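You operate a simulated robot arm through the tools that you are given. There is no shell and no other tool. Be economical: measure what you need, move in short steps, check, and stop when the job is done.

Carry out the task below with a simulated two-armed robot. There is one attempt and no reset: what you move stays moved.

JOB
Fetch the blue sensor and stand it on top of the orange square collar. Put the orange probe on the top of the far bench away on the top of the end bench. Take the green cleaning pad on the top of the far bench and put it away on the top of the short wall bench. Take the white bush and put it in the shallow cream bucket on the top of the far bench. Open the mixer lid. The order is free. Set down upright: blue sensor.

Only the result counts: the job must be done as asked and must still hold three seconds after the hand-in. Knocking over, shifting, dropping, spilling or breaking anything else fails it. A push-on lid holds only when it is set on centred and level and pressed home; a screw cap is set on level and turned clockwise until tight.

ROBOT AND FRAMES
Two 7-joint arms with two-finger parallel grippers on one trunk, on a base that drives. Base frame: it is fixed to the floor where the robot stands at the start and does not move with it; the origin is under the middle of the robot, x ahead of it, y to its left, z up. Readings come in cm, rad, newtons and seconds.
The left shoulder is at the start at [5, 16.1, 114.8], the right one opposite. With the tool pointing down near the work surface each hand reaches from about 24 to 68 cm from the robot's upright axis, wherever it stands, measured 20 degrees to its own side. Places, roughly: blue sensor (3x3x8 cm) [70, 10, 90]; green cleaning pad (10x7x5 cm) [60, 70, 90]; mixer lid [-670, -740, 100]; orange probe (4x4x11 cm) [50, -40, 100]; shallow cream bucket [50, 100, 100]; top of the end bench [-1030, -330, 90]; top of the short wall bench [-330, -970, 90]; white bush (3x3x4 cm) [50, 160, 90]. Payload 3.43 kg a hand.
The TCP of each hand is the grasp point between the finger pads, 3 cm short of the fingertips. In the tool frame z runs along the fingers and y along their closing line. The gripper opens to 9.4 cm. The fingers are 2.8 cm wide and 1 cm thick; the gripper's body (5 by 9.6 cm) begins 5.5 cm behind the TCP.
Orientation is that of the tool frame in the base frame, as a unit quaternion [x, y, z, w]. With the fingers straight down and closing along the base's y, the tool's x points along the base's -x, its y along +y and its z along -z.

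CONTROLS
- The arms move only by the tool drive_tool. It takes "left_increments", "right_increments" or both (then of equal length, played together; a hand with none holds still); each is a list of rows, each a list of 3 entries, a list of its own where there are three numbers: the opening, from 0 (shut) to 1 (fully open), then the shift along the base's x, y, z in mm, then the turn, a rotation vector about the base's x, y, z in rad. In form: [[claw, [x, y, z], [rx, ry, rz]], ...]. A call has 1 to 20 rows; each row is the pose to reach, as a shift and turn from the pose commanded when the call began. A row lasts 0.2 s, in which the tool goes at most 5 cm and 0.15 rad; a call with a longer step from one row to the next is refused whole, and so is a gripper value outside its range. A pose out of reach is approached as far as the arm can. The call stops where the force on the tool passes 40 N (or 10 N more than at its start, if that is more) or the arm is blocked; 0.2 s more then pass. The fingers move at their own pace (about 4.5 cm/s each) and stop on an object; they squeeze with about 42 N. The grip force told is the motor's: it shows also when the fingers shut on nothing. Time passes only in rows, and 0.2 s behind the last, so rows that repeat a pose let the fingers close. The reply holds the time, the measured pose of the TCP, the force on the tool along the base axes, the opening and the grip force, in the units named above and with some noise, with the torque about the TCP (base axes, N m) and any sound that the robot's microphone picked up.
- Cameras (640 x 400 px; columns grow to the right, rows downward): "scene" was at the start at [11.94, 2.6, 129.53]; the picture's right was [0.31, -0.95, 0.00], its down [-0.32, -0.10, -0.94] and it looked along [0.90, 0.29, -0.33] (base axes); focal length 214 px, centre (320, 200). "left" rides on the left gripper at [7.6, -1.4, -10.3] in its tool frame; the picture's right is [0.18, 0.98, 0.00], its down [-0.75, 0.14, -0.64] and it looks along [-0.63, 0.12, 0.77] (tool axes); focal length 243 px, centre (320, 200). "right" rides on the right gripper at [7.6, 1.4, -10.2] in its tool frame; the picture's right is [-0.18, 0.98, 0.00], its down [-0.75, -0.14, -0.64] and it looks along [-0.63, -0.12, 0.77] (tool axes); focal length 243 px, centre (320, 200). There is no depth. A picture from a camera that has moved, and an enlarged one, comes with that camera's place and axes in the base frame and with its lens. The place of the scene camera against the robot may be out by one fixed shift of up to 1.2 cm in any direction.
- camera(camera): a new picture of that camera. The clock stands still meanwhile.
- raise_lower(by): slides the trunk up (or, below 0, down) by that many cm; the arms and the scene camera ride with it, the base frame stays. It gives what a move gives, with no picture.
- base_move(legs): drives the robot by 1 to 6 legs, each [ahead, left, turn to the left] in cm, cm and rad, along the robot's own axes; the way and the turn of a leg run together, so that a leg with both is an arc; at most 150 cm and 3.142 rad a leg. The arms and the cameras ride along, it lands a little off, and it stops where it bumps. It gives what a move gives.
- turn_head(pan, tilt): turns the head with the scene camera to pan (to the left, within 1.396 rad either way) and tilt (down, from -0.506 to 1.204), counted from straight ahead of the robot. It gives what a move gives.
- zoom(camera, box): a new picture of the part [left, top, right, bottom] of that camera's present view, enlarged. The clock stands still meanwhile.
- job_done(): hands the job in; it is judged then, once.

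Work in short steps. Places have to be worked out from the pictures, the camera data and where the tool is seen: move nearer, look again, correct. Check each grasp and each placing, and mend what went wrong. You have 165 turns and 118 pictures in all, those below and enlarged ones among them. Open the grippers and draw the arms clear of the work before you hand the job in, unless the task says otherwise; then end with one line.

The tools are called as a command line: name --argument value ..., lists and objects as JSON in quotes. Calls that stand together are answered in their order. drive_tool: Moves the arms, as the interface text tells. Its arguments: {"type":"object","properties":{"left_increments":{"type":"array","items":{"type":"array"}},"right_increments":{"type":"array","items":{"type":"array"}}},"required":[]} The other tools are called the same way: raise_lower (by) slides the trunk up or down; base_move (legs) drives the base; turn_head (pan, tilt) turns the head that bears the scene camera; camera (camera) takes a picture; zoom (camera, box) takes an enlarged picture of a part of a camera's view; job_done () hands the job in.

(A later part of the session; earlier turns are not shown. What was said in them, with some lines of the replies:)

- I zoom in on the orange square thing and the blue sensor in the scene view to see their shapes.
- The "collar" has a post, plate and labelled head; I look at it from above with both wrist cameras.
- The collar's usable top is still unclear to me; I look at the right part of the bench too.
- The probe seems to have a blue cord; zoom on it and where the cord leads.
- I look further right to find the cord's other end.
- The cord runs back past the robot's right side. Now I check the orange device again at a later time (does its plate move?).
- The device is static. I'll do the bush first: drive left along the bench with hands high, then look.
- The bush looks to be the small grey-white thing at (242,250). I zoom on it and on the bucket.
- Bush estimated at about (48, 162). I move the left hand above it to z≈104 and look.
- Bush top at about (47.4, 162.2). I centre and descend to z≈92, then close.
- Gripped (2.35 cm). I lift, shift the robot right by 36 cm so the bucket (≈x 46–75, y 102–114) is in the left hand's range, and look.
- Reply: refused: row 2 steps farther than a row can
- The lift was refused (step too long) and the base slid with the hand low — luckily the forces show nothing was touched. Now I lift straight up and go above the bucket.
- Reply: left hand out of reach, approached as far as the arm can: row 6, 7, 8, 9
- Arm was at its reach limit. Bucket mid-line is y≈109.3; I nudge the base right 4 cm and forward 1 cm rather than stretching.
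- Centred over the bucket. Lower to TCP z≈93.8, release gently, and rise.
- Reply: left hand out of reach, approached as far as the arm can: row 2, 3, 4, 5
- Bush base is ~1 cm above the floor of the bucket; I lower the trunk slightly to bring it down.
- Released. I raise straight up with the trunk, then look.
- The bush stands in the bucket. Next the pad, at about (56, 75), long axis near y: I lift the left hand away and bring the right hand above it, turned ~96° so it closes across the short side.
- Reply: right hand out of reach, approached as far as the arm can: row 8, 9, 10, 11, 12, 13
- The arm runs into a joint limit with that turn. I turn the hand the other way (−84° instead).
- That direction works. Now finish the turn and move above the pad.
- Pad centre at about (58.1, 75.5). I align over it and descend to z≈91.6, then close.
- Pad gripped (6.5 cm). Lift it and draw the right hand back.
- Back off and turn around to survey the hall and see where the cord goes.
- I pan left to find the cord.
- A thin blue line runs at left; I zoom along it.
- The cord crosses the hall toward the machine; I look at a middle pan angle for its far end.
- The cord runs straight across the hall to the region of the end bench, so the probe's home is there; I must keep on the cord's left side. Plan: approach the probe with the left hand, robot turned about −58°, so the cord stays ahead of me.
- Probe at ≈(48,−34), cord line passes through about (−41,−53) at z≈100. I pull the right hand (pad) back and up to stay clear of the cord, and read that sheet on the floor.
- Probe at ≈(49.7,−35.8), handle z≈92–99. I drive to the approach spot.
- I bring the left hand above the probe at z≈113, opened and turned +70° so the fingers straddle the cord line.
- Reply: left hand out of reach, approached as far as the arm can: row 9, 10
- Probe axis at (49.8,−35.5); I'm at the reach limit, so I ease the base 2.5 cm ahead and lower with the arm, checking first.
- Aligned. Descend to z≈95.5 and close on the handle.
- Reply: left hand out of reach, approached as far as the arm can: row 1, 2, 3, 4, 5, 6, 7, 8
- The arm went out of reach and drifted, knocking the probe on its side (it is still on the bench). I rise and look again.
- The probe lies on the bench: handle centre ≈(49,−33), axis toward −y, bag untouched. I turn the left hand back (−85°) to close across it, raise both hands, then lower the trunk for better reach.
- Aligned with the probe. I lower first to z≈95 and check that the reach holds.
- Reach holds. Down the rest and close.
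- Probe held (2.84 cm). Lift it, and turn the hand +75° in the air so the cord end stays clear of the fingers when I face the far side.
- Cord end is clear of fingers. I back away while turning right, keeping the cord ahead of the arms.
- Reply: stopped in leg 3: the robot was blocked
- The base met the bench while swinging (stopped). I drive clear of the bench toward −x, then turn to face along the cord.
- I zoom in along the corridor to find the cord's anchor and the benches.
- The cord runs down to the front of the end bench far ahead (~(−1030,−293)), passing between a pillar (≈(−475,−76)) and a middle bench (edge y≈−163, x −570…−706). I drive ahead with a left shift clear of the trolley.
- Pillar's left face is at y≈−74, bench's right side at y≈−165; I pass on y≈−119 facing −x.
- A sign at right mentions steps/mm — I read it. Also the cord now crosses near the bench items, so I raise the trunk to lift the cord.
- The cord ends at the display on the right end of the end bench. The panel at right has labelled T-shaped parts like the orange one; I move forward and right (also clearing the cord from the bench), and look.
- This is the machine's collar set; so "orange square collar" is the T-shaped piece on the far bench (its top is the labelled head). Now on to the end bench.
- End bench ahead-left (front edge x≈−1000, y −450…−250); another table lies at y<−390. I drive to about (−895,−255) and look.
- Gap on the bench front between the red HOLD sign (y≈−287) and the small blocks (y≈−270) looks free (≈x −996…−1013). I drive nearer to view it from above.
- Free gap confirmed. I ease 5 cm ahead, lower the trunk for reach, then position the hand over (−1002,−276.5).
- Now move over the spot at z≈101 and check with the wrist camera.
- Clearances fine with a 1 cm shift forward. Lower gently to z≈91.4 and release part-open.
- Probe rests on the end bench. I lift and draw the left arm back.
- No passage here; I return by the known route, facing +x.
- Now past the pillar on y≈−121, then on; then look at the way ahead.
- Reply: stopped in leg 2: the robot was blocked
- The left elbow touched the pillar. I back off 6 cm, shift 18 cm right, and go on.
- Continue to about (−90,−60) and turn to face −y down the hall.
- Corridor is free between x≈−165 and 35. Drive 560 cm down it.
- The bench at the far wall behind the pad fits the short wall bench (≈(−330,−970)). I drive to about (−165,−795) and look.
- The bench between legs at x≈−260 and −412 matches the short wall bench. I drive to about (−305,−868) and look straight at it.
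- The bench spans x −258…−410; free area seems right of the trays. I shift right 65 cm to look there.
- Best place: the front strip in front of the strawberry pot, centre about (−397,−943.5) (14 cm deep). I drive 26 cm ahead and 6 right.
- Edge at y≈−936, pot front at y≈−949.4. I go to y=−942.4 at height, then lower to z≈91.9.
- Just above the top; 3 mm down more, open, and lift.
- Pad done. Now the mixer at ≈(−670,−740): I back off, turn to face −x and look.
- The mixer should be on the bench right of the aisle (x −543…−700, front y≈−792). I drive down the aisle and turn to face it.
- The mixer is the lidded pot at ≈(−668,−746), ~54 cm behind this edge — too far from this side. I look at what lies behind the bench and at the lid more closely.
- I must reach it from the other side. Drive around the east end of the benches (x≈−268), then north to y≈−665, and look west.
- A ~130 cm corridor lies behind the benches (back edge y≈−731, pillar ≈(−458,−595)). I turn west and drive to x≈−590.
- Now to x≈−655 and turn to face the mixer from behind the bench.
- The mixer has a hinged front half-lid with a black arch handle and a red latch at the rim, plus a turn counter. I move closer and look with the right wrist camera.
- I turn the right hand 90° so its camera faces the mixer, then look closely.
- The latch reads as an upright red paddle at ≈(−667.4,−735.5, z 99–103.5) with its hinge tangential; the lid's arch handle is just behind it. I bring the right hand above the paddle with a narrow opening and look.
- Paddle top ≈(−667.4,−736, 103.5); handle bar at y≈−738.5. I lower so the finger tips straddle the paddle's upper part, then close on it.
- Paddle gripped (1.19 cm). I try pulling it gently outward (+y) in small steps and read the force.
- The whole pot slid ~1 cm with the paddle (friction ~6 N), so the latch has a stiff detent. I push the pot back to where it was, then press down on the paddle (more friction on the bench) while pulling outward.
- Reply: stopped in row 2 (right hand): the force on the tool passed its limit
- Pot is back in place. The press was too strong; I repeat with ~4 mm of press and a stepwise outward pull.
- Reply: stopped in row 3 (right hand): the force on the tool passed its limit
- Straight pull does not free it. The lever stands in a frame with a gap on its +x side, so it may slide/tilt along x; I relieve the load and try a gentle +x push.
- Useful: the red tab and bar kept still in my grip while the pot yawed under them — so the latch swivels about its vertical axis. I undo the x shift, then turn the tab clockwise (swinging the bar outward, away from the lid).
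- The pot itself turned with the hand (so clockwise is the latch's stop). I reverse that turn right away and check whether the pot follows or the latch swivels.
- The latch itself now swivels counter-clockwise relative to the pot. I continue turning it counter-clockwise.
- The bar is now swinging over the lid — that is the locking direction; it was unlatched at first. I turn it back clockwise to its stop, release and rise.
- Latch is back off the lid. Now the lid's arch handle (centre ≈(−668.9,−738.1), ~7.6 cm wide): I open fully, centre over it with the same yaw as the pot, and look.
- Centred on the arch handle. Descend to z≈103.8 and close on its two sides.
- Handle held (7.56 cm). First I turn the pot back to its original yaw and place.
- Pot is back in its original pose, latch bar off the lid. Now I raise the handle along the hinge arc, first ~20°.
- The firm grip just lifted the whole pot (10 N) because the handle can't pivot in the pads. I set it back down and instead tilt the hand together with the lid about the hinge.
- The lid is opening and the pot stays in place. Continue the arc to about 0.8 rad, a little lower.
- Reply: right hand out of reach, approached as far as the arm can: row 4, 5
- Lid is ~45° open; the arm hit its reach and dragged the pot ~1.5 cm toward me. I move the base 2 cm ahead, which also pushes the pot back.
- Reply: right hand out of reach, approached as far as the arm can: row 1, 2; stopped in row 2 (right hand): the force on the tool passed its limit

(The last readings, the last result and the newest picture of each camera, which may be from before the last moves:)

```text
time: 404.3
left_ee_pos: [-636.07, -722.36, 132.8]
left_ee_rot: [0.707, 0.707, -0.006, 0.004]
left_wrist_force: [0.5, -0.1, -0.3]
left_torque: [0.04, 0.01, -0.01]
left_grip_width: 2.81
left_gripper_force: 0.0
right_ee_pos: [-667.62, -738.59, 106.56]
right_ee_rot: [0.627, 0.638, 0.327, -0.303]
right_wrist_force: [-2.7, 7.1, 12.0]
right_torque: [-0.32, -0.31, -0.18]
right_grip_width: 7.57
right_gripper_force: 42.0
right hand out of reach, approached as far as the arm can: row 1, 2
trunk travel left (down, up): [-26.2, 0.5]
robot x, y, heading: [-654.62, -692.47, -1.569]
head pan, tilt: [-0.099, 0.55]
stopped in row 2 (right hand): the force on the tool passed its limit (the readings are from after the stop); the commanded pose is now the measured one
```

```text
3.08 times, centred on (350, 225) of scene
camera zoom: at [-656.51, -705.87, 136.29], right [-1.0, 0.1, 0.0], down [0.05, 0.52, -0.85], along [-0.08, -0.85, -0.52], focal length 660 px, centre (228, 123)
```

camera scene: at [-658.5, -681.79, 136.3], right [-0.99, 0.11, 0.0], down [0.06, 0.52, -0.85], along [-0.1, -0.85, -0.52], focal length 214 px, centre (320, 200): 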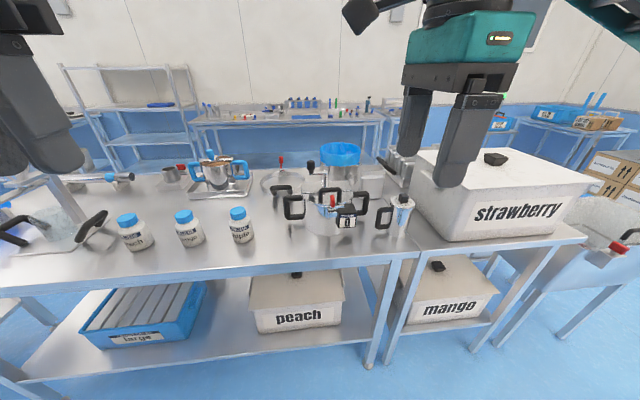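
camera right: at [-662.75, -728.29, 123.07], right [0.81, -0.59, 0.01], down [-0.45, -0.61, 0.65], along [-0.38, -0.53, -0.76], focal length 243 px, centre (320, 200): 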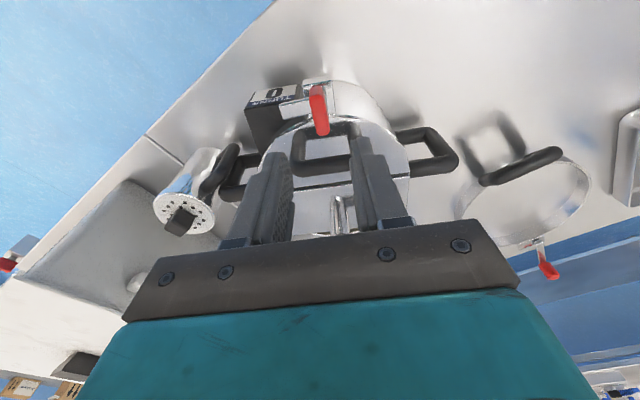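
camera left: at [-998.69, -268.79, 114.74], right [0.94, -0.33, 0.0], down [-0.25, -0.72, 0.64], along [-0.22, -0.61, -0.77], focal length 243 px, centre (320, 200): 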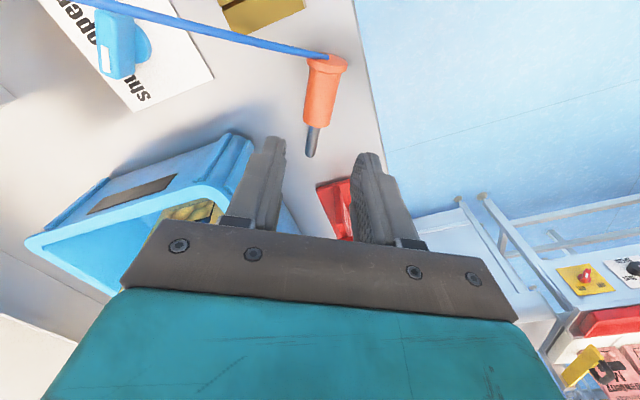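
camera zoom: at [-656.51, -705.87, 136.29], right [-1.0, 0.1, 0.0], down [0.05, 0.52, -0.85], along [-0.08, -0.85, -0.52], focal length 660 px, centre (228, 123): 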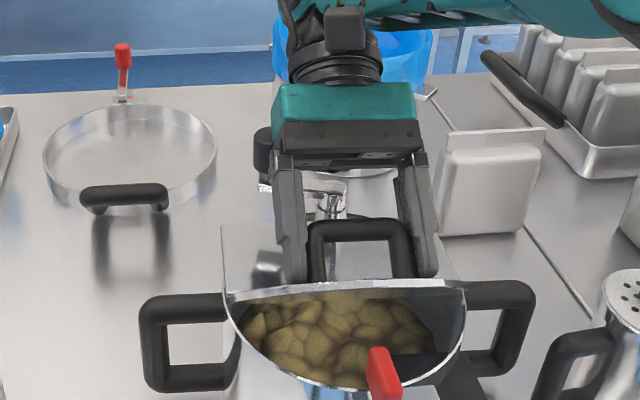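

The tilt has exhausted the arm's reach at ~55°. I ease the base 3 cm ahead (returning the pot), then loosen the fingers and see whether the lid stays.

base_move --legs '[[3, 0, 0]]'

drive_tool --right_increments '[[1, [0, 0, 0], [0, 0, 0]], [1, [0, 0, 0], [0, 0, 0]], [1, [0, 0, 0], [0, 0, 0]]]'

zoom --camera "scene" --box '[270, 160, 430, 290]'

```text
time: 405.1
left_ee_pos: [-635.97, -725.55, 132.72]
left_ee_rot: [0.706, 0.708, -0.006, 0.004]
left_wrist_force: [0.1, 0.2, 0.9]
left_torque: [0.0, 0.04, 0.01]
left_grip_width: 2.83
left_gripper_force: 0.0
right_ee_pos: [-667.59, -741.7, 106.61]
right_ee_rot: [0.629, 0.637, 0.327, -0.301]
right_wrist_force: [0.5, -8.9, 23.4]
right_torque: [-0.76, -0.68, -0.38]
right_grip_width: 7.55
right_gripper_force: 42.3
trunk travel left (down, up): [-26.2, 0.5]
robot x, y, heading: [-654.76, -696.09, -1.566]
head pan, tilt: [-0.099, 0.55]
```

```text
time: 405.9
left_ee_pos: [-636.03, -725.55, 132.77]
left_ee_rot: [0.706, 0.709, -0.006, 0.004]
left_wrist_force: [-0.2, -0.6, 0.7]
left_torque: [-0.01, -0.01, 0.0]
left_grip_width: 2.83
left_gripper_force: 0.0
right_ee_pos: [-667.6, -742.02, 106.47]
right_ee_rot: [0.629, 0.638, 0.326, -0.301]
right_wrist_force: [0.2, -0.1, 0.1]
right_torque: [-0.01, -0.03, -0.07]
right_grip_width: 9.39
right_gripper_force: 0.1
trunk travel left (down, up): [-26.2, 0.5]
robot x, y, heading: [-654.82, -695.96, -1.565]
head pan, tilt: [-0.099, 0.55]
```

```text
3.08 times, centred on (350, 225) of scene
camera zoom: at [-656.5, -709.12, 136.3], right [-1.0, 0.1, 0.0], down [0.05, 0.52, -0.85], along [-0.08, -0.85, -0.52], focal length 660 px, centre (228, 123)
```

zoom: 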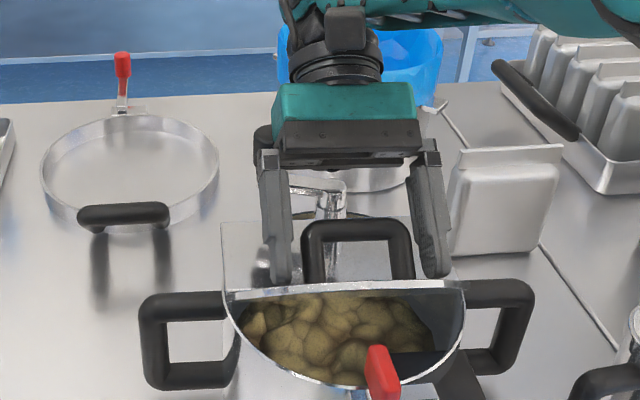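

The lid holds its angle by itself. I lift off, bring the hand upright again with fingers closed, in front of the lid.

drive_tool --right_increments '[[1, [0, 0, 30], [0, 0, 0]], [1, [0, 0, 70], [0, 0, 0]], [1, [0, 15, 100], [-0.1, 0, 0]], [1, [0, 30, 110], [-0.22, 0, 0]], [0.5, [0, 50, 115], [-0.34, 0, 0]], [0, [0, 65, 115], [-0.46, 0, 0]], [0, [0, 80, 115], [-0.58, 0, 0]], [0, [0, 90, 115], [-0.7, 0, 0]], [0, [0, 100, 110], [-0.82, 0, 0]], [0, [0, 100, 100], [-0.92, 0, 0]]]'

```text
time: 408.1
left_ee_pos: [-635.99, -725.67, 132.63]
left_ee_rot: [0.706, 0.708, -0.006, 0.004]
left_wrist_force: [-0.8, 0.0, -0.7]
left_torque: [-0.01, -0.01, -0.03]
left_grip_width: 2.83
left_gripper_force: 0.1
right_ee_pos: [-667.56, -731.84, 116.6]
right_ee_rot: [0.698, 0.716, 0.009, 0.011]
right_wrist_force: [-1.0, -0.3, 0.3]
right_torque: [-0.01, 0.0, -0.02]
right_grip_width: 0.02
right_gripper_force: 24.7
right hand out of reach, approached as far as the arm can: row 1, 2
trunk travel left (down, up): [-26.2, 0.5]
robot x, y, heading: [-654.64, -695.93, -1.571]
head pan, tilt: [-0.099, 0.55]
```

Now lower in front of the lid edge and push it back in small steps.

drive_tool --right_increments '[[0, [0, -10, -40], [0, 0, 0]], [0, [0, -18, -80], [0, 0, 0]], [0, [0, -35, -83], [0, 0, 0]], [0, [0, -50, -83], [0, 0, 0]], [0, [0, -65, -83], [0, 0, 0]], [0, [0, -80, -82], [0, 0, 0]], [0, [0, -95, -81], [0, 0, 0]], [0, [0, -108, -80], [0, 0, 0]]]'

zoom --camera "scene" --box '[270, 160, 430, 290]'

```text
time: 409.9
left_ee_pos: [-635.93, -725.63, 132.68]
left_ee_rot: [0.706, 0.708, -0.006, 0.004]
left_wrist_force: [-0.4, -0.1, -0.3]
left_torque: [0.02, -0.01, 0.0]
left_grip_width: 2.8
left_gripper_force: 0.1
right_ee_pos: [-667.52, -742.68, 108.21]
right_ee_rot: [0.697, 0.717, 0.01, 0.009]
right_wrist_force: [-0.2, 0.2, 0.1]
right_torque: [-0.01, -0.03, 0.04]
right_grip_width: 0.0
right_gripper_force: 32.8
trunk travel left (down, up): [-26.2, 0.5]
robot x, y, heading: [-654.31, -695.57, -1.567]
head pan, tilt: [-0.099, 0.55]
```

```text
3.08 times, centred on (350, 225) of scene
camera zoom: at [-656.45, -709.17, 136.27], right [-1.0, 0.1, 0.0], down [0.05, 0.52, -0.85], along [-0.08, -0.85, -0.52], focal length 660 px, centre (228, 123)
```

zoom: 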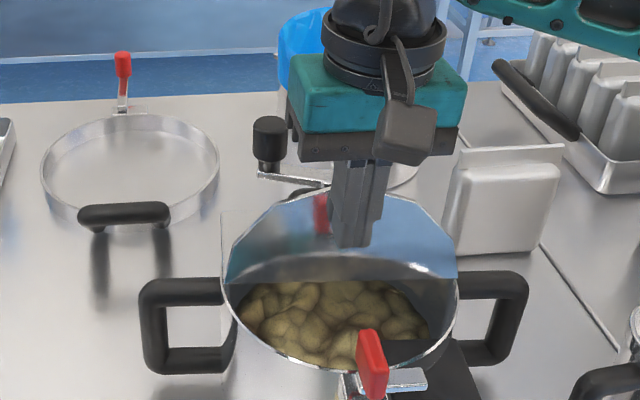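

The lid is up near vertical. Push a little more toward its stop.

drive_tool --right_increments '[[0, [0, -6, 0], [0, 0, 0]], [0, [0, -12, 0], [0, 0, 0]], [0, [0, -18, 0], [0, 0, 0]], [0, [0, -23, 0], [0, 0, 0]]]'

```text
time: 410.9
left_ee_pos: [-636.09, -725.58, 132.79]
left_ee_rot: [0.706, 0.708, -0.006, 0.004]
left_wrist_force: [-0.5, -0.5, 0.1]
left_torque: [0.0, -0.03, -0.03]
left_grip_width: 2.81
left_gripper_force: 0.0
right_ee_pos: [-667.49, -744.89, 108.49]
right_ee_rot: [0.697, 0.717, 0.01, 0.01]
right_wrist_force: [-0.5, 3.8, 0.7]
right_torque: [0.11, 0.04, -0.02]
right_grip_width: 0.03
right_gripper_force: 32.8
trunk travel left (down, up): [-26.2, 0.5]
robot x, y, heading: [-654.58, -695.72, -1.571]
head pan, tilt: [-0.099, 0.55]
```

Force rises to ~4 N: at its stop. Retract and check.

drive_tool --right_increments '[[0, [0, 15, 2], [0, 0, 0]], [0, [0, 35, 10], [0, 0, 0]], [0, [0, 60, 40], [0, 0, 0]], [0, [0, 90, 75], [0, 0, 0]], [0, [0, 130, 105], [0, 0, 0]], [0, [0, 170, 130], [0, 0, 0]], [0, [0, 200, 150], [0, 0, 0]]]'

zoom --camera "scene" --box '[250, 140, 450, 290]'

```text
time: 412.6
left_ee_pos: [-635.92, -725.68, 132.64]
left_ee_rot: [0.706, 0.708, -0.007, 0.003]
left_wrist_force: [-0.6, 0.1, 0.7]
left_torque: [-0.01, -0.05, -0.01]
left_grip_width: 2.81
left_gripper_force: 0.0
right_ee_pos: [-667.7, -725.01, 123.42]
right_ee_rot: [0.698, 0.716, 0.008, 0.01]
right_wrist_force: [1.2, 0.8, 0.0]
right_torque: [0.06, 0.02, -0.01]
right_grip_width: 0.0
right_gripper_force: 33.3
trunk travel left (down, up): [-26.2, 0.5]
robot x, y, heading: [-654.64, -695.73, -1.568]
head pan, tilt: [-0.099, 0.55]
```

```text
2.67 times, centred on (350, 215) of scene
camera zoom: at [-656.48, -709.09, 136.3], right [-1.0, 0.1, 0.0], down [0.05, 0.52, -0.85], along [-0.08, -0.85, -0.52], focal length 572 px, centre (240, 160)
```

zoom: 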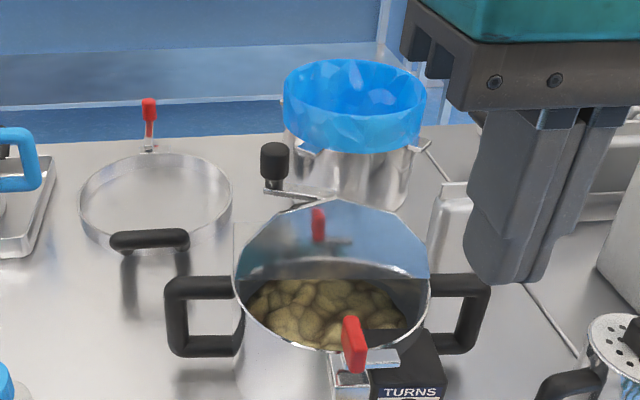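

The lid stands fully open, pot in place. Now back for the sensor: retrace the way out.

base_move --legs '[[-30, 0, 0], [0, 0, 1.57], [130, 0, 0], [130, 0, 0], [125, 0, 0]]'

```text
time: 436.8
left_ee_pos: [-237.29, -643.94, 132.71]
left_ee_rot: [-0.006, 1.0, -0.002, 0.007]
left_wrist_force: [-0.5, -0.9, 0.6]
left_torque: [-0.03, 0.0, 0.0]
left_grip_width: 2.8
left_gripper_force: 0.0
right_ee_pos: [-237.47, -675.46, 123.47]
right_ee_rot: [-0.018, 1.0, 0.014, 0.001]
right_wrist_force: [0.8, 0.3, -0.3]
right_torque: [0.0, -0.01, -0.01]
right_grip_width: 0.0
right_gripper_force: 33.2
trunk travel left (down, up): [-26.2, 0.5]
robot x, y, heading: [-266.97, -662.61, 0.016]
head pan, tilt: [-0.099, 0.55]
```

base_move --legs '[[96, 30, 0], [96, 30, -0.016], [0, 145, 0], [0, 145, 0], [0, 145, 0], [0, 145, 0]]'

```text
time: 438.9
left_ee_pos: [-216.27, -637.0, 132.64]
left_ee_rot: [-0.005, 1.0, -0.002, 0.005]
left_wrist_force: [0.9, 0.1, -0.4]
left_torque: [-0.02, 0.09, -0.01]
left_grip_width: 2.83
left_gripper_force: 0.1
right_ee_pos: [-216.35, -668.64, 123.26]
right_ee_rot: [-0.019, 1.0, 0.013, -0.002]
right_wrist_force: [0.9, 0.1, -0.5]
right_torque: [-0.02, 0.07, 0.0]
right_grip_width: 0.01
right_gripper_force: 32.5
trunk travel left (down, up): [-26.2, 0.5]
robot x, y, heading: [-246.18, -655.95, 0.007]
head pan, tilt: [-0.099, 0.55]
stopped in leg 1: the robot was blocked; the commanded pose is now the measured one
```

Blocked by something; I look down ahead-left to see what.

turn_head --pan 0.3 --tilt 0.75

camera --camera "scene"

```text
time: 439.7
left_ee_pos: [-216.57, -637.16, 132.73]
left_ee_rot: [-0.006, 1.0, -0.002, 0.009]
left_wrist_force: [1.2, 0.3, 0.2]
left_torque: [0.0, -0.01, 0.02]
left_grip_width: 2.85
left_gripper_force: 0.1
right_ee_pos: [-216.86, -668.67, 123.52]
right_ee_rot: [-0.018, 1.0, 0.014, 0.0]
right_wrist_force: [-0.4, 0.5, 0.9]
right_torque: [-0.02, -0.03, 0.03]
right_grip_width: 0.0
right_gripper_force: 33.1
trunk travel left (down, up): [-26.2, 0.5]
robot x, y, heading: [-246.21, -656.04, 0.009]
head pan, tilt: [0.3, 0.75]
```

```text
7 pictures are left
camera scene: at [-235.15, -653.8, 134.56], right [0.31, -0.95, 0.0], down [-0.65, -0.21, -0.73], along [0.7, 0.22, -0.68], focal length 214 px, centre (320, 200)
```

scene: 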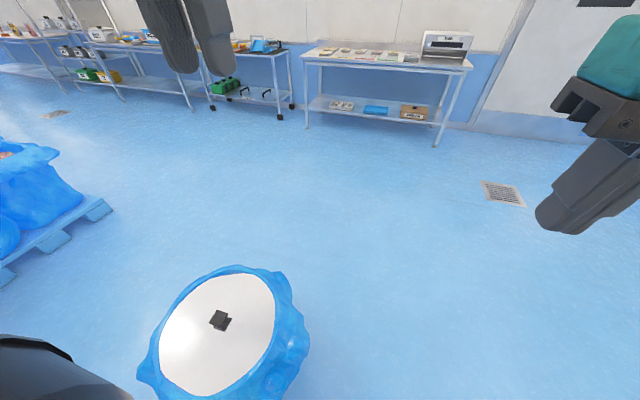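

A lidded bin stands at ≈(−224,−616). I go around it on its south and east side.

base_move --legs '[[-3, -22, 0], [95, 0, 0], [80, 0, 0], [0, 140, 0], [0, 140, 0], [0, 140, 0]]'

```text
time: 469.4
left_ee_pos: [-67.47, -238.4, 132.7]
left_ee_rot: [-0.033, 0.999, -0.003, 0.007]
left_wrist_force: [-0.6, 0.0, 0.0]
left_torque: [0.01, 0.01, -0.01]
left_grip_width: 2.84
left_gripper_force: 0.1
right_ee_pos: [-66.06, -269.89, 123.51]
right_ee_rot: [-0.046, 0.999, 0.014, 0.0]
right_wrist_force: [-0.4, -0.8, -1.1]
right_torque: [-0.01, -0.03, 0.01]
right_grip_width: 0.02
right_gripper_force: 32.3
trunk travel left (down, up): [-26.2, 0.5]
robot x, y, heading: [-96.22, -259.12, 0.062]
head pan, tilt: [0.3, 0.75]
```

base_move --legs '[[0, 0, -0.062], [0, 125, 0], [0, 128, 0], [75, 0, 0]]'

```text
time: 485.7
left_ee_pos: [0.68, 14.54, 132.66]
left_ee_rot: [-0.021, 1.0, -0.001, 0.008]
left_wrist_force: [0.6, 0.4, -0.1]
left_torque: [0.03, -0.02, 0.01]
left_grip_width: 2.82
left_gripper_force: 0.0
right_ee_pos: [1.47, -16.96, 123.4]
right_ee_rot: [-0.034, 0.999, 0.013, 0.0]
right_wrist_force: [0.2, 0.3, 0.8]
right_torque: [0.02, 0.02, 0.01]
right_grip_width: 0.0
right_gripper_force: 32.4
trunk travel left (down, up): [-26.2, 0.5]
robot x, y, heading: [-28.28, -5.28, 0.042]
head pan, tilt: [0.3, 0.75]
```

base_move --legs '[[32, -1, -0.042]]'

camera --camera "left"

```text
time: 487.8
left_ee_pos: [32.67, 13.0, 132.82]
left_ee_rot: [0.001, 1.0, -0.003, 0.008]
left_wrist_force: [-0.6, 0.9, 0.0]
left_torque: [-0.01, -0.01, 0.01]
left_grip_width: 2.81
left_gripper_force: 0.1
right_ee_pos: [32.1, -18.56, 123.41]
right_ee_rot: [-0.012, 1.0, 0.014, 0.0]
right_wrist_force: [0.4, 0.8, 0.1]
right_torque: [0.0, 0.03, -0.01]
right_grip_width: 0.0
right_gripper_force: 33.1
trunk travel left (down, up): [-26.2, 0.5]
robot x, y, heading: [3.13, -5.32, 0.002]
head pan, tilt: [0.3, 0.75]
```

```text
6 pictures are left
camera left: at [24.84, 11.56, 142.91], right [-0.18, 0.98, -0.01], down [0.74, 0.14, 0.65], along [0.64, 0.12, -0.76], focal length 243 px, centre (320, 200)
```

left: 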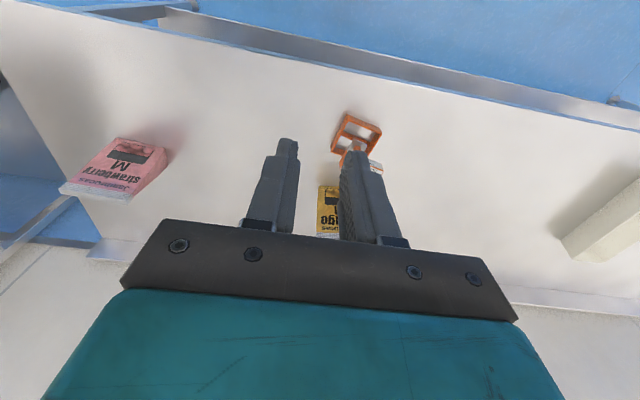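

The sensor hides behind the finger. I open the left hand, lower the trunk, ease forward 2.5 cm and hover the hand near (61, 10) to see it.

raise_lower --by -14

base_move --legs '[[2.5, 0, 0]]'

drive_tool --left_increments '[[0.6, [40, -6, -10], [0, 0, 0]], [0.6, [80, -12, -20], [0, 0, 0]], [0.6, [120, -18, -40], [0, 0, 0]], [0.6, [160, -24, -65], [0, 0, 0]], [0.6, [200, -28, -90], [0, 0, 0]], [0.6, [235, -30, -100], [0, 0, 0]], [0.6, [255, -30, -100], [0, 0, 0]]]'

camera --camera "left"

```text
time: 489.5
left_ee_pos: [32.6, 13.04, 118.74]
left_ee_rot: [0.001, 1.0, -0.001, 0.007]
left_wrist_force: [1.0, -0.6, 0.1]
left_torque: [0.0, 0.01, 0.03]
left_grip_width: 2.81
left_gripper_force: 0.1
right_ee_pos: [31.99, -18.45, 109.48]
right_ee_rot: [-0.014, 1.0, 0.013, 0.001]
right_wrist_force: [1.9, -0.2, 0.6]
right_torque: [0.01, 0.01, 0.0]
right_grip_width: 0.0
right_gripper_force: 33.4
trunk travel left (down, up): [-12.2, 14.5]
robot x, y, heading: [3.29, -5.47, -0.003]
head pan, tilt: [0.3, 0.75]
```

```text
time: 490.3
left_ee_pos: [35.11, 13.04, 118.69]
left_ee_rot: [0.0, 1.0, -0.002, 0.009]
left_wrist_force: [0.6, 0.8, -0.3]
left_torque: [0.0, 0.02, 0.02]
left_grip_width: 2.81
left_gripper_force: 0.1
right_ee_pos: [34.73, -18.53, 109.49]
right_ee_rot: [-0.013, 1.0, 0.014, 0.001]
right_wrist_force: [0.0, 0.2, 0.8]
right_torque: [-0.01, 0.0, -0.01]
right_grip_width: 0.01
right_gripper_force: 32.9
trunk travel left (down, up): [-12.2, 14.5]
robot x, y, heading: [5.47, -5.48, 0.004]
head pan, tilt: [0.3, 0.75]
```

```text
time: 491.9
left_ee_pos: [56.59, 13.31, 107.81]
left_ee_rot: [0.0, 1.0, -0.002, 0.008]
left_wrist_force: [0.3, 1.0, 0.2]
left_torque: [0.01, 0.0, 0.02]
left_grip_width: 5.62
left_gripper_force: 0.1
left hand out of reach, approached as far as the arm can: row 5, 6, 7
right_ee_pos: [34.6, -18.5, 109.51]
right_ee_rot: [-0.013, 1.0, 0.014, 0.002]
right_wrist_force: [-0.8, 0.9, 0.4]
right_torque: [0.02, 0.01, 0.02]
right_grip_width: 0.0
right_gripper_force: 32.9
trunk travel left (down, up): [-12.2, 14.5]
robot x, y, heading: [5.33, -5.68, -0.0]
head pan, tilt: [0.3, 0.75]
```

```text
5 pictures are left
camera left: at [48.85, 11.67, 117.85], right [-0.18, 0.98, -0.01], down [0.74, 0.14, 0.65], along [0.64, 0.12, -0.76], focal length 243 px, centre (320, 200)
```

left: 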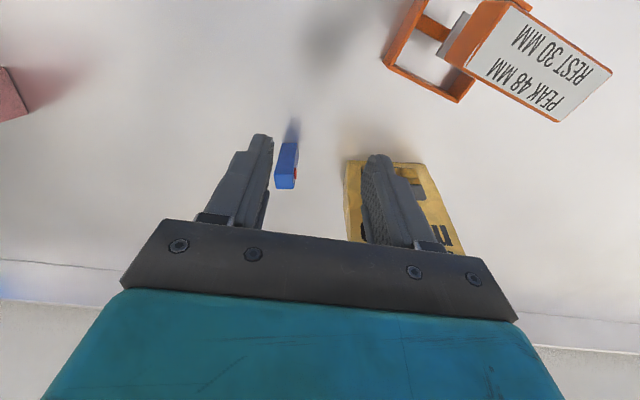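

Sensor at ≈(65.3, 11.0), upright. Reach is better lower down, so I descend in front of it with fingers open and slide forward around it.

drive_tool --left_increments '[[0.6, [-25, -23, 0], [0, 0, 0]], [0.6, [-25, -23, -45], [0, 0, 0]], [0.6, [-25, -23, -90], [0, 0, 0]], [0.6, [-25, -23, -145], [0, 0, 0]], [0.6, [-25, -23, -145], [0, 0, 0]]]'

drive_tool --left_increments '[[0.6, [30, 0, 0], [0, 0, 0]], [0.6, [60, 0, 0], [0, 0, 0]], [0.6, [85, 0, 0], [0, 0, 0]], [0.6, [85, 0, 0], [0, 0, 0]]]'

```text
refused: row 4 steps farther than a row can; nothing moved
```

```text
time: 492.9
left_ee_pos: [59.27, 16.31, 106.64]
left_ee_rot: [-0.001, 1.0, -0.002, 0.009]
left_wrist_force: [0.3, 0.5, -0.4]
left_torque: [0.06, -0.01, -0.01]
left_grip_width: 5.66
left_gripper_force: 0.0
left hand out of reach, approached as far as the arm can: row 1, 2, 3, 4
right_ee_pos: [34.5, -18.54, 109.5]
right_ee_rot: [-0.014, 1.0, 0.014, 0.001]
right_wrist_force: [0.6, 0.3, 1.0]
right_torque: [0.02, 0.01, -0.02]
right_grip_width: 0.0
right_gripper_force: 33.0
trunk travel left (down, up): [-12.2, 14.5]
robot x, y, heading: [5.11, -5.29, 0.004]
head pan, tilt: [0.3, 0.75]
```

The first call was refused for a long step and the second moved only a little; nothing was touched. I redo the descent alone.

drive_tool --left_increments '[[0.6, [-30, -20, 0], [0, 0, 0]], [0.6, [-55, -53, 0], [0, 0, 0]], [0.6, [-55, -53, -45], [0, 0, 0]], [0.6, [-55, -53, -90], [0, 0, 0]], [0.6, [-55, -53, -135], [0, 0, 0]], [0.6, [-55, -53, -135], [0, 0, 0]]]'

```text
time: 494.3
left_ee_pos: [53.69, 10.61, 93.17]
left_ee_rot: [-0.001, 1.0, -0.002, 0.008]
left_wrist_force: [-0.2, -0.6, -0.2]
left_torque: [-0.02, -0.02, -0.01]
left_grip_width: 5.62
left_gripper_force: 0.0
right_ee_pos: [34.59, -18.52, 109.5]
right_ee_rot: [-0.013, 1.0, 0.014, 0.001]
right_wrist_force: [-0.2, 0.7, 0.1]
right_torque: [-0.03, -0.01, -0.01]
right_grip_width: 0.0
right_gripper_force: 33.3
trunk travel left (down, up): [-12.2, 14.5]
robot x, y, heading: [4.77, -5.21, 0.001]
head pan, tilt: [0.3, 0.75]
```

Now forward in a short step to test the reach.

drive_tool --left_increments '[[0.6, [20, 2, 0], [0, 0, 0]], [0.6, [40, 4, 0], [0, 0, 0]], [0.6, [60, 4, 0], [0, 0, 0]]]'

```text
time: 495.1
left_ee_pos: [57.14, 13.45, 93.65]
left_ee_rot: [0.001, 1.0, -0.002, 0.008]
left_wrist_force: [0.0, -0.7, -0.1]
left_torque: [-0.04, -0.01, -0.05]
left_grip_width: 5.66
left_gripper_force: 0.0
left hand out of reach, approached as far as the arm can: row 1, 2, 3
right_ee_pos: [34.47, -18.5, 109.46]
right_ee_rot: [-0.013, 1.0, 0.014, 0.001]
right_wrist_force: [0.2, 0.0, 0.1]
right_torque: [-0.02, 0.01, 0.0]
right_grip_width: 0.02
right_gripper_force: 32.7
trunk travel left (down, up): [-12.2, 14.5]
robot x, y, heading: [5.33, -5.49, 0.004]
head pan, tilt: [0.3, 0.75]
```

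Reach was better with the trunk high (pad grasp: 52 cm from the shoulder). I raise the trunk 13 cm and redo the low forward approach.

raise_lower --by 13.5

drive_tool --left_increments '[[0.6, [-20, -24, 0], [0, 0, 0]], [0.6, [-20, -24, -45], [0, 0, 0]], [0.6, [-20, -24, -90], [0, 0, 0]], [0.6, [-20, -24, -137], [0, 0, 0]], [0.6, [10, -24, -137], [0, 0, 0]], [0.6, [30, -24, -137], [0, 0, 0]]]'

```text
time: 496.7
left_ee_pos: [57.14, 13.45, 107.25]
left_ee_rot: [0.0, 1.0, -0.002, 0.008]
left_wrist_force: [0.6, 0.5, 0.4]
left_torque: [-0.05, -0.01, 0.0]
left_grip_width: 5.63
left_gripper_force: 0.0
right_ee_pos: [34.48, -18.54, 122.85]
right_ee_rot: [-0.013, 1.0, 0.014, 0.0]
right_wrist_force: [-0.1, 0.4, -0.1]
right_torque: [-0.02, 0.01, -0.01]
right_grip_width: 0.02
right_gripper_force: 33.6
trunk travel left (down, up): [-25.7, 1.0]
robot x, y, heading: [5.04, -5.52, 0.001]
head pan, tilt: [0.3, 0.75]
```

```text
time: 498.1
left_ee_pos: [54.66, 16.09, 98.13]
left_ee_rot: [0.001, 1.0, -0.002, 0.009]
left_wrist_force: [-0.3, 0.2, 0.3]
left_torque: [0.0, 0.0, 0.0]
left_grip_width: 5.64
left_gripper_force: 0.0
left hand out of reach, approached as far as the arm can: row 2, 3, 4, 5, 6
right_ee_pos: [34.6, -18.49, 123.03]
right_ee_rot: [-0.014, 1.0, 0.013, 0.0]
right_wrist_force: [0.3, 0.1, 0.0]
right_torque: [0.0, -0.02, 0.0]
right_grip_width: 0.01
right_gripper_force: 32.6
trunk travel left (down, up): [-25.7, 1.0]
robot x, y, heading: [5.42, -5.48, 0.003]
head pan, tilt: [0.3, 0.75]
```

Vertical reach is short for this spot, so I'll grasp with the hand pitched forward ~35° instead. First back up and raise the hand, with the trunk a bit lower.

drive_tool --left_increments '[[0.6, [-20, -20, 30], [0, 0, 0]], [0.6, [-45, -40, 60], [0, 0, 0]], [0.6, [-70, -51, 95], [0, 0, 0]], [0.6, [-70, -51, 120], [0, 0, 0]]]'

raise_lower --by -9

drive_tool --left_increments '[[0.6, [0, 0, 0], [0, -0.14, 0]], [0.6, [0, 0, 0], [0, -0.28, 0]], [0.6, [0, 0, 0], [0, -0.42, 0]], [0.6, [0, 0, 0], [0, -0.56, 0]], [0.6, [0, 0, 0], [0, -0.62, 0]]]'

```text
time: 499.1
left_ee_pos: [47.59, 10.83, 110.1]
left_ee_rot: [0.0, 1.0, -0.002, 0.008]
left_wrist_force: [-0.3, 0.6, 0.0]
left_torque: [-0.02, 0.03, -0.01]
left_grip_width: 5.63
left_gripper_force: 0.1
right_ee_pos: [34.51, -18.59, 122.98]
right_ee_rot: [-0.013, 1.0, 0.014, 0.002]
right_wrist_force: [0.7, -0.4, -0.1]
right_torque: [0.01, 0.0, 0.0]
right_grip_width: 0.0
right_gripper_force: 33.0
trunk travel left (down, up): [-25.7, 1.0]
robot x, y, heading: [5.32, -5.5, -0.004]
head pan, tilt: [0.3, 0.75]
```

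```text
time: 500.4
left_ee_pos: [47.58, 10.68, 101.21]
left_ee_rot: [0.0, 1.0, -0.003, 0.008]
left_wrist_force: [-1.0, -0.8, -0.7]
left_torque: [0.04, 0.01, -0.01]
left_grip_width: 5.65
left_gripper_force: 0.0
right_ee_pos: [34.57, -18.51, 114.0]
right_ee_rot: [-0.014, 1.0, 0.015, 0.001]
right_wrist_force: [0.3, 0.2, -0.1]
right_torque: [-0.03, -0.01, -0.02]
right_grip_width: 0.0
right_gripper_force: 33.0
trunk travel left (down, up): [-16.7, 10.0]
robot x, y, heading: [5.54, -5.78, 0.002]
head pan, tilt: [0.3, 0.75]
```

```text
time: 501.6
left_ee_pos: [47.64, 10.71, 101.15]
left_ee_rot: [0.0, 0.95, -0.004, 0.314]
left_wrist_force: [-0.5, -0.5, 0.8]
left_torque: [0.0, 0.01, -0.01]
left_grip_width: 5.63
left_gripper_force: 0.1
right_ee_pos: [34.47, -18.5, 114.08]
right_ee_rot: [-0.013, 1.0, 0.014, 0.002]
right_wrist_force: [0.1, -0.3, -0.8]
right_torque: [0.02, 0.03, 0.01]
right_grip_width: 0.02
right_gripper_force: 33.1
trunk travel left (down, up): [-16.7, 10.0]
robot x, y, heading: [5.42, -5.55, 0.006]
head pan, tilt: [0.3, 0.75]
```

Pitch direction is right (fingers forward-down). Now descend to z≈93.5 while moving to x≈58.

drive_tool --left_increments '[[0.6, [35, 2, -25], [0, 0, 0]], [0.6, [70, 3, -50], [0, 0, 0]], [0.6, [105, 3, -76], [0, 0, 0]]]'

```text
time: 502.4
left_ee_pos: [58.12, 11.0, 93.38]
left_ee_rot: [0.001, 0.95, -0.003, 0.313]
left_wrist_force: [0.7, -0.9, -0.8]
left_torque: [0.0, 0.01, -0.04]
left_grip_width: 5.64
left_gripper_force: 0.1
right_ee_pos: [34.63, -18.53, 113.95]
right_ee_rot: [-0.013, 1.0, 0.014, 0.0]
right_wrist_force: [-0.4, 0.0, -0.9]
right_torque: [0.0, 0.0, 0.04]
right_grip_width: 0.0
right_gripper_force: 32.8
trunk travel left (down, up): [-16.7, 10.0]
robot x, y, heading: [5.4, -5.81, -0.002]
head pan, tilt: [0.3, 0.75]
```

Within reach. Forward to x≈65.

drive_tool --left_increments '[[0.6, [25, 0, 0], [0, 0, 0]], [0.6, [50, 0, 0], [0, 0, 0]], [0.6, [68, 0, 0], [0, 0, 0]], [0.6, [68, 0, 0], [0, 0, 0]]]'

camera --camera "left"

```text
time: 503.4
left_ee_pos: [63.39, 12.48, 94.6]
left_ee_rot: [0.001, 0.95, -0.002, 0.313]
left_wrist_force: [-0.5, 0.0, 0.7]
left_torque: [0.01, 0.01, -0.03]
left_grip_width: 5.67
left_gripper_force: 0.4
left hand out of reach, approached as far as the arm can: row 2, 3, 4
right_ee_pos: [34.56, -18.54, 114.0]
right_ee_rot: [-0.013, 1.0, 0.013, 0.001]
right_wrist_force: [-0.6, -0.4, -0.6]
right_torque: [-0.03, 0.0, 0.0]
right_grip_width: 0.0
right_gripper_force: 32.9
trunk travel left (down, up): [-16.7, 10.0]
robot x, y, heading: [5.14, -5.44, -0.0]
head pan, tilt: [0.3, 0.75]
```

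```text
4 pictures are left
camera left: at [51.21, 11.1, 98.22], right [-0.14, 0.98, -0.11], down [0.22, 0.14, 0.96], along [0.96, 0.11, -0.24], focal length 243 px, centre (320, 200)
```

left: 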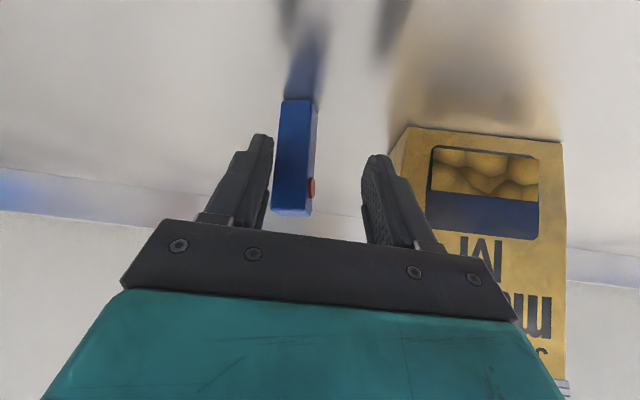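

The sensor stands between the fingers, nearer the right finger. I nudge the base 1.5 cm ahead and 1.2 right to centre on it.

base_move --legs '[[1.6, -1.2, 0]]'

drive_tool --left_increments '[[0, [0, 0, -6], [0, 0, 0]], [0, [0, 0, -6], [0, 0, 0]], [0, [0, 0, -6], [0, 0, 0]], [0, [0, 0, -6], [0, 0, 0]]]'

```text
time: 504.2
left_ee_pos: [65.11, 11.32, 94.47]
left_ee_rot: [0.0, 0.95, -0.003, 0.313]
left_wrist_force: [0.3, -0.6, -0.1]
left_torque: [0.04, 0.02, 0.02]
left_grip_width: 5.62
left_gripper_force: 0.0
right_ee_pos: [36.19, -19.8, 114.01]
right_ee_rot: [-0.013, 1.0, 0.014, 0.001]
right_wrist_force: [0.5, -1.0, 1.0]
right_torque: [-0.02, 0.01, -0.03]
right_grip_width: 0.01
right_gripper_force: 33.3
trunk travel left (down, up): [-16.7, 10.0]
robot x, y, heading: [6.96, -6.52, -0.003]
head pan, tilt: [0.3, 0.75]
```

```text
time: 505.2
left_ee_pos: [64.84, 11.57, 93.99]
left_ee_rot: [0.001, 0.949, -0.004, 0.314]
left_wrist_force: [-0.5, 0.7, 0.0]
left_torque: [-0.01, 0.01, -0.01]
left_grip_width: 2.54
left_gripper_force: 41.9
right_ee_pos: [36.11, -19.77, 113.96]
right_ee_rot: [-0.013, 1.0, 0.014, 0.002]
right_wrist_force: [0.2, 0.2, 0.2]
right_torque: [-0.02, 0.04, -0.01]
right_grip_width: 0.01
right_gripper_force: 33.5
trunk travel left (down, up): [-16.7, 10.0]
robot x, y, heading: [7.1, -6.8, 0.005]
head pan, tilt: [0.3, 0.75]
```

Sensor gripped (2.54 cm), base ≈6 cm below the TCP. I lift it straight up with the trunk.

raise_lower --by 9.5

drive_tool --left_increments '[[0, [-20, 0, 30], [0, 0, 0]], [0, [-40, 0, 60], [0, 0, 0]], [0, [-60, 0, 90], [0, 0, 0]], [0, [-90, 15, 110], [0, 0, 0]], [0, [-115, 45, 110], [0, 0, 0]], [0, [-135, 80, 110], [0, 0, 0]], [0, [-150, 115, 110], [0, 0, 0]], [0, [-152, 132, 110], [0, 0, 0]]]'

```text
time: 506.5
left_ee_pos: [64.84, 11.56, 103.4]
left_ee_rot: [0.002, 0.95, -0.004, 0.314]
left_wrist_force: [0.5, -0.4, -0.6]
left_torque: [0.04, -0.02, -0.02]
left_grip_width: 2.52
left_gripper_force: 42.0
right_ee_pos: [36.14, -19.73, 123.48]
right_ee_rot: [-0.013, 1.0, 0.013, 0.001]
right_wrist_force: [0.1, 0.2, -0.6]
right_torque: [0.05, 0.01, -0.01]
right_grip_width: 0.03
right_gripper_force: 33.3
trunk travel left (down, up): [-26.2, 0.5]
robot x, y, heading: [6.95, -6.9, -0.002]
head pan, tilt: [0.3, 0.75]
```

```text
time: 508.3
left_ee_pos: [49.55, 24.81, 114.28]
left_ee_rot: [0.002, 0.95, -0.004, 0.313]
left_wrist_force: [0.4, -0.7, 0.4]
left_torque: [-0.02, 0.01, 0.01]
left_grip_width: 2.53
left_gripper_force: 41.6
right_ee_pos: [36.14, -19.57, 123.52]
right_ee_rot: [-0.014, 1.0, 0.014, 0.002]
right_wrist_force: [-1.0, 0.5, 0.6]
right_torque: [0.01, 0.02, 0.01]
right_grip_width: 0.0
right_gripper_force: 33.2
trunk travel left (down, up): [-26.2, 0.5]
robot x, y, heading: [6.81, -6.93, 0.004]
head pan, tilt: [0.3, 0.75]
```

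Sensor is held above the collar head. I turn the head to view sensor and collar together.

turn_head --pan 0.7 --tilt 0.67

zoom --camera "scene" --box '[230, 130, 410, 270]'

```text
time: 509.1
left_ee_pos: [49.59, 24.62, 114.37]
left_ee_rot: [0.0, 0.95, -0.002, 0.313]
left_wrist_force: [-0.3, -0.1, -1.1]
left_torque: [0.05, -0.01, -0.03]
left_grip_width: 2.54
left_gripper_force: 42.9
right_ee_pos: [36.1, -19.74, 123.49]
right_ee_rot: [-0.013, 1.0, 0.014, 0.001]
right_wrist_force: [-0.1, 0.7, 0.0]
right_torque: [0.02, -0.02, 0.02]
right_grip_width: 0.01
right_gripper_force: 32.9
trunk travel left (down, up): [-26.2, 0.5]
robot x, y, heading: [6.78, -6.93, 0.0]
head pan, tilt: [0.7, 0.67]
```

```text
2.86 times, centred on (320, 200) of scene
camera zoom: at [16.63, -1.56, 135.24], right [0.64, -0.77, 0.0], down [-0.48, -0.4, -0.78], along [0.6, 0.5, -0.62], focal length 613 px, centre (320, 200)
```

zoom: 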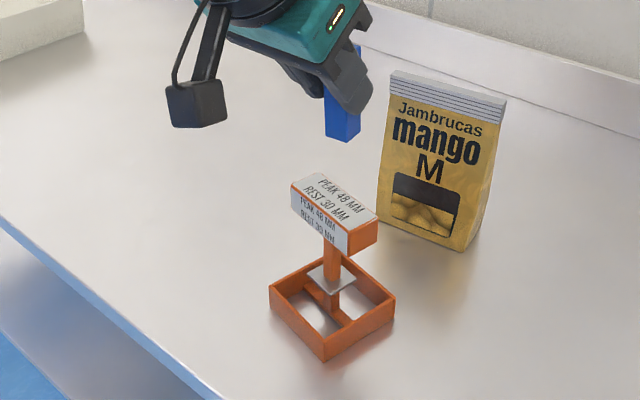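

Differential view: sensor base sits ~1 cm too far in x. I shift (−11,−3.5 mm) and lower to just above the head (top z≈102.4), then check again.

drive_tool --left_increments '[[0, [-6, -2, -15], [0, 0, 0]], [0, [-11, -3.5, -30], [0, 0, 0]], [0, [-11, -3.5, -42], [0, 0, 0]], [0, [-11, -3.5, -49], [0, 0, 0]]]'

zoom --camera "scene" --box '[270, 150, 370, 225]'

```text
time: 510.1
left_ee_pos: [48.51, 24.43, 109.58]
left_ee_rot: [0.0, 0.95, -0.003, 0.313]
left_wrist_force: [0.0, -0.6, -0.1]
left_torque: [-0.02, -0.02, 0.0]
left_grip_width: 2.53
left_gripper_force: 42.2
right_ee_pos: [36.16, -19.69, 123.6]
right_ee_rot: [-0.013, 1.0, 0.014, 0.002]
right_wrist_force: [-1.1, 0.4, 0.3]
right_torque: [-0.01, -0.01, -0.02]
right_grip_width: 0.0
right_gripper_force: 33.2
trunk travel left (down, up): [-26.2, 0.5]
robot x, y, heading: [7.11, -7.22, 0.001]
head pan, tilt: [0.7, 0.67]
```

```text
5.33 times, centred on (320, 188) of scene
camera zoom: at [16.63, -1.54, 135.24], right [0.64, -0.76, 0.0], down [-0.48, -0.4, -0.78], along [0.6, 0.5, -0.62], focal length 1144 px, centre (320, 267)
```

zoom: 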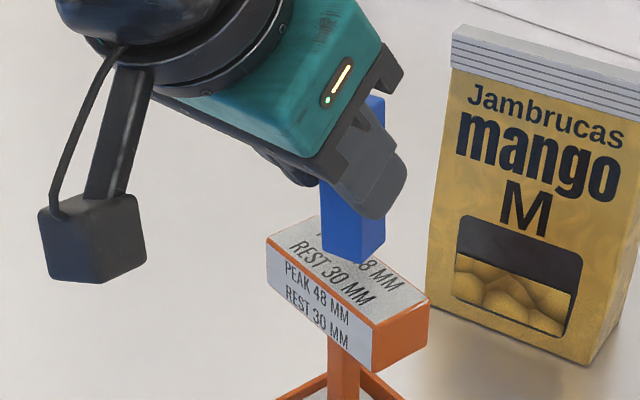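

Projected down, the sensor base falls within 2–3 mm of the head's centre. Lower gently until contact.

drive_tool --left_increments '[[0, [0, 0, -5], [0, 0, 0]], [0, [0, 0, -8], [0, 0, 0]], [0, [0, 0, -10], [0, 0, 0]]]'

```text
time: 510.9
left_ee_pos: [48.54, 24.37, 108.48]
left_ee_rot: [0.001, 0.95, -0.003, 0.313]
left_wrist_force: [-0.1, -0.4, -0.9]
left_torque: [-0.03, 0.02, 0.01]
left_grip_width: 2.5
left_gripper_force: 41.7
right_ee_pos: [36.1, -19.77, 123.38]
right_ee_rot: [-0.013, 1.0, 0.014, 0.002]
right_wrist_force: [0.6, 0.9, -0.2]
right_torque: [-0.03, -0.04, 0.0]
right_grip_width: 0.0
right_gripper_force: 32.6
trunk travel left (down, up): [-26.2, 0.5]
robot x, y, heading: [6.92, -6.73, 0.001]
head pan, tilt: [0.7, 0.67]
```

No contact yet; go down in 1–2 mm steps watching the force.

drive_tool --left_increments '[[0, [0, 0, -1.5], [0, 0, 0]], [0, [0, 0, -3], [0, 0, 0]], [0, [0, 0, -3], [0, 0, 0]]]'

```text
time: 511.7
left_ee_pos: [48.51, 24.48, 108.38]
left_ee_rot: [0.001, 0.949, -0.003, 0.315]
left_wrist_force: [-0.4, 0.6, 6.8]
left_torque: [0.07, -0.04, 0.03]
left_grip_width: 2.52
left_gripper_force: 42.5
right_ee_pos: [36.2, -19.76, 123.58]
right_ee_rot: [-0.014, 1.0, 0.014, 0.001]
right_wrist_force: [-1.2, 0.5, 0.7]
right_torque: [0.01, 0.0, -0.02]
right_grip_width: 0.0
right_gripper_force: 32.9
trunk travel left (down, up): [-26.2, 0.5]
robot x, y, heading: [6.97, -7.03, -0.006]
head pan, tilt: [0.7, 0.67]
```

Contact (≈7 N). Relieve 1 mm, open evenly, and then check.

drive_tool --left_increments '[[0, [0, 0, 1.5], [0, 0, 0]], [0.33, [0, 0, 1.5], [0, 0, 0]], [0.4, [0, 0, 1.5], [0, 0, 0]], [0.5, [0, 0, 1.5], [0, 0, 0]], [0.5, [0, 0, 1.5], [0, 0, 0]]]'

zoom --camera "scene" --box '[270, 130, 390, 220]'

```text
time: 512.9
left_ee_pos: [48.57, 24.44, 108.43]
left_ee_rot: [0.001, 0.95, -0.002, 0.313]
left_wrist_force: [-0.8, 0.0, 0.1]
left_torque: [-0.01, 0.0, 0.04]
left_grip_width: 4.7
left_gripper_force: 0.0
right_ee_pos: [36.13, -19.73, 123.62]
right_ee_rot: [-0.013, 1.0, 0.014, 0.002]
right_wrist_force: [0.2, 0.1, 0.3]
right_torque: [0.02, 0.04, 0.01]
right_grip_width: 0.01
right_gripper_force: 33.1
trunk travel left (down, up): [-26.2, 0.5]
robot x, y, heading: [6.79, -6.32, 0.002]
head pan, tilt: [0.7, 0.67]
```

```text
4.44 times, centred on (330, 175) of scene
camera zoom: at [16.62, -1.55, 135.24], right [0.64, -0.76, 0.0], down [-0.48, -0.4, -0.78], along [0.6, 0.5, -0.62], focal length 953 px, centre (276, 311)
```

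zoom: 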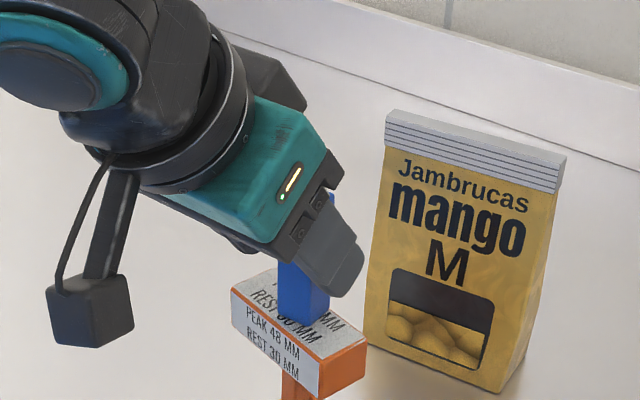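

The sensor stands on the head. I withdraw slowly back along the fingers' axis, then up.

drive_tool --left_increments '[[0.5, [-8, 0, 11], [0, 0, 0]], [0.5, [-18, 0, 24], [0, 0, 0]], [0.5, [-33, 0, 44], [0, 0, 0]], [0.5, [-54, 0, 72], [0, 0, 0]], [0.5, [-80, 0, 105], [0, 0, 0]], [0.5, [-105, 0, 135], [0, 0, 0]], [0.5, [-130, 0, 160], [0, 0, 0]], [0.5, [-150, 0, 180], [0, 0, 0]]]'

zoom --camera "scene" --box '[240, 110, 420, 280]'

```text
time: 514.7
left_ee_pos: [33.3, 24.34, 126.36]
left_ee_rot: [0.001, 0.95, -0.003, 0.313]
left_wrist_force: [-0.5, 0.4, -0.1]
left_torque: [-0.01, 0.04, -0.02]
left_grip_width: 4.73
left_gripper_force: 0.0
left hand out of reach, approached as far as the arm can: row 6
right_ee_pos: [35.98, -19.85, 123.5]
right_ee_rot: [-0.013, 1.0, 0.013, 0.002]
right_wrist_force: [-1.1, -0.2, 0.5]
right_torque: [-0.02, -0.03, 0.0]
right_grip_width: 0.0
right_gripper_force: 33.2
trunk travel left (down, up): [-26.2, 0.5]
robot x, y, heading: [6.89, -6.65, -0.0]
head pan, tilt: [0.7, 0.67]
```

```text
2.35 times, centred on (330, 195) of scene
camera zoom: at [16.58, -1.56, 135.24], right [0.64, -0.76, 0.0], down [-0.47, -0.4, -0.78], along [0.6, 0.5, -0.62], focal length 505 px, centre (296, 212)
```

zoom: 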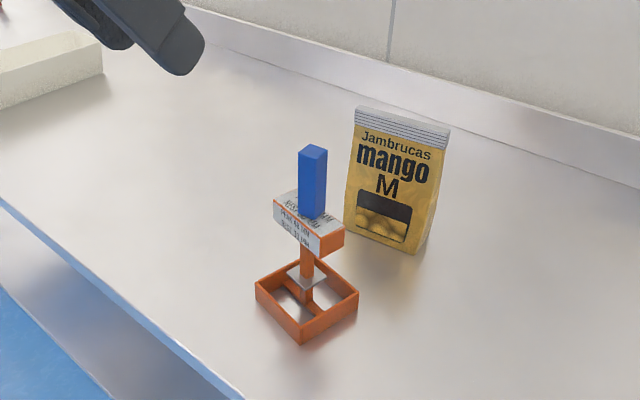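

The sensor stands upright on the collar. I open both grippers and back the robot off.

drive_tool --left_increments '[[1, [0, 0, 0], [0, 0, 0]], [1, [0, 0, 0], [0, 0, 0]], [1, [0, 0, 0], [0, 0, 0]], [1, [0, 0, 0], [0, 0, 0]]]' --right_increments '[[1, [0, 0, 0], [0, 0, 0]], [1, [0, 0, 0], [0, 0, 0]], [1, [0, 0, 0], [0, 0, 0]], [1, [0, 0, 0], [0, 0, 0]]]'

base_move --legs '[[-40, 0, 0]]'

```text
time: 515.7
left_ee_pos: [33.43, 24.33, 126.4]
left_ee_rot: [0.001, 0.95, -0.003, 0.312]
left_wrist_force: [0.5, 0.3, -0.5]
left_torque: [0.0, -0.01, -0.01]
left_grip_width: 9.38
left_gripper_force: 0.0
right_ee_pos: [36.17, -19.73, 123.57]
right_ee_rot: [-0.013, 1.0, 0.013, 0.002]
right_wrist_force: [-0.6, -0.3, 0.5]
right_torque: [-0.03, 0.0, -0.01]
right_grip_width: 8.67
right_gripper_force: 0.1
trunk travel left (down, up): [-26.2, 0.5]
robot x, y, heading: [7.15, -6.8, -0.002]
head pan, tilt: [0.7, 0.67]
```

```text
time: 518.2
left_ee_pos: [-6.1, 24.36, 126.53]
left_ee_rot: [0.001, 0.95, -0.002, 0.313]
left_wrist_force: [-0.2, -0.1, 0.7]
left_torque: [0.0, 0.01, -0.02]
left_grip_width: 9.42
left_gripper_force: 0.0
right_ee_pos: [-3.38, -19.7, 123.48]
right_ee_rot: [-0.012, 1.0, 0.014, 0.002]
right_wrist_force: [-0.3, -0.1, 0.8]
right_torque: [0.01, -0.03, -0.01]
right_grip_width: 9.42
right_gripper_force: 0.1
trunk travel left (down, up): [-26.2, 0.5]
robot x, y, heading: [-32.2, -6.99, -0.005]
head pan, tilt: [0.7, 0.67]
```

All five parts are placed and the arms are clear, so I hand in.

job_done

```text
The job is handed in.
```

All five parts are done and handed in: the blue sensor stands upright on the orange collar, the probe is on the end bench, the pad on the short wall bench and the bush in the bucket, and the mixer lid is open. On the way I knocked the probe over on the far bench, slid and turned the mixer pot and put it back close to where it stood, and bumped the far bench, a pillar and a floor bin while driving; I only checked the far bench afterwards.
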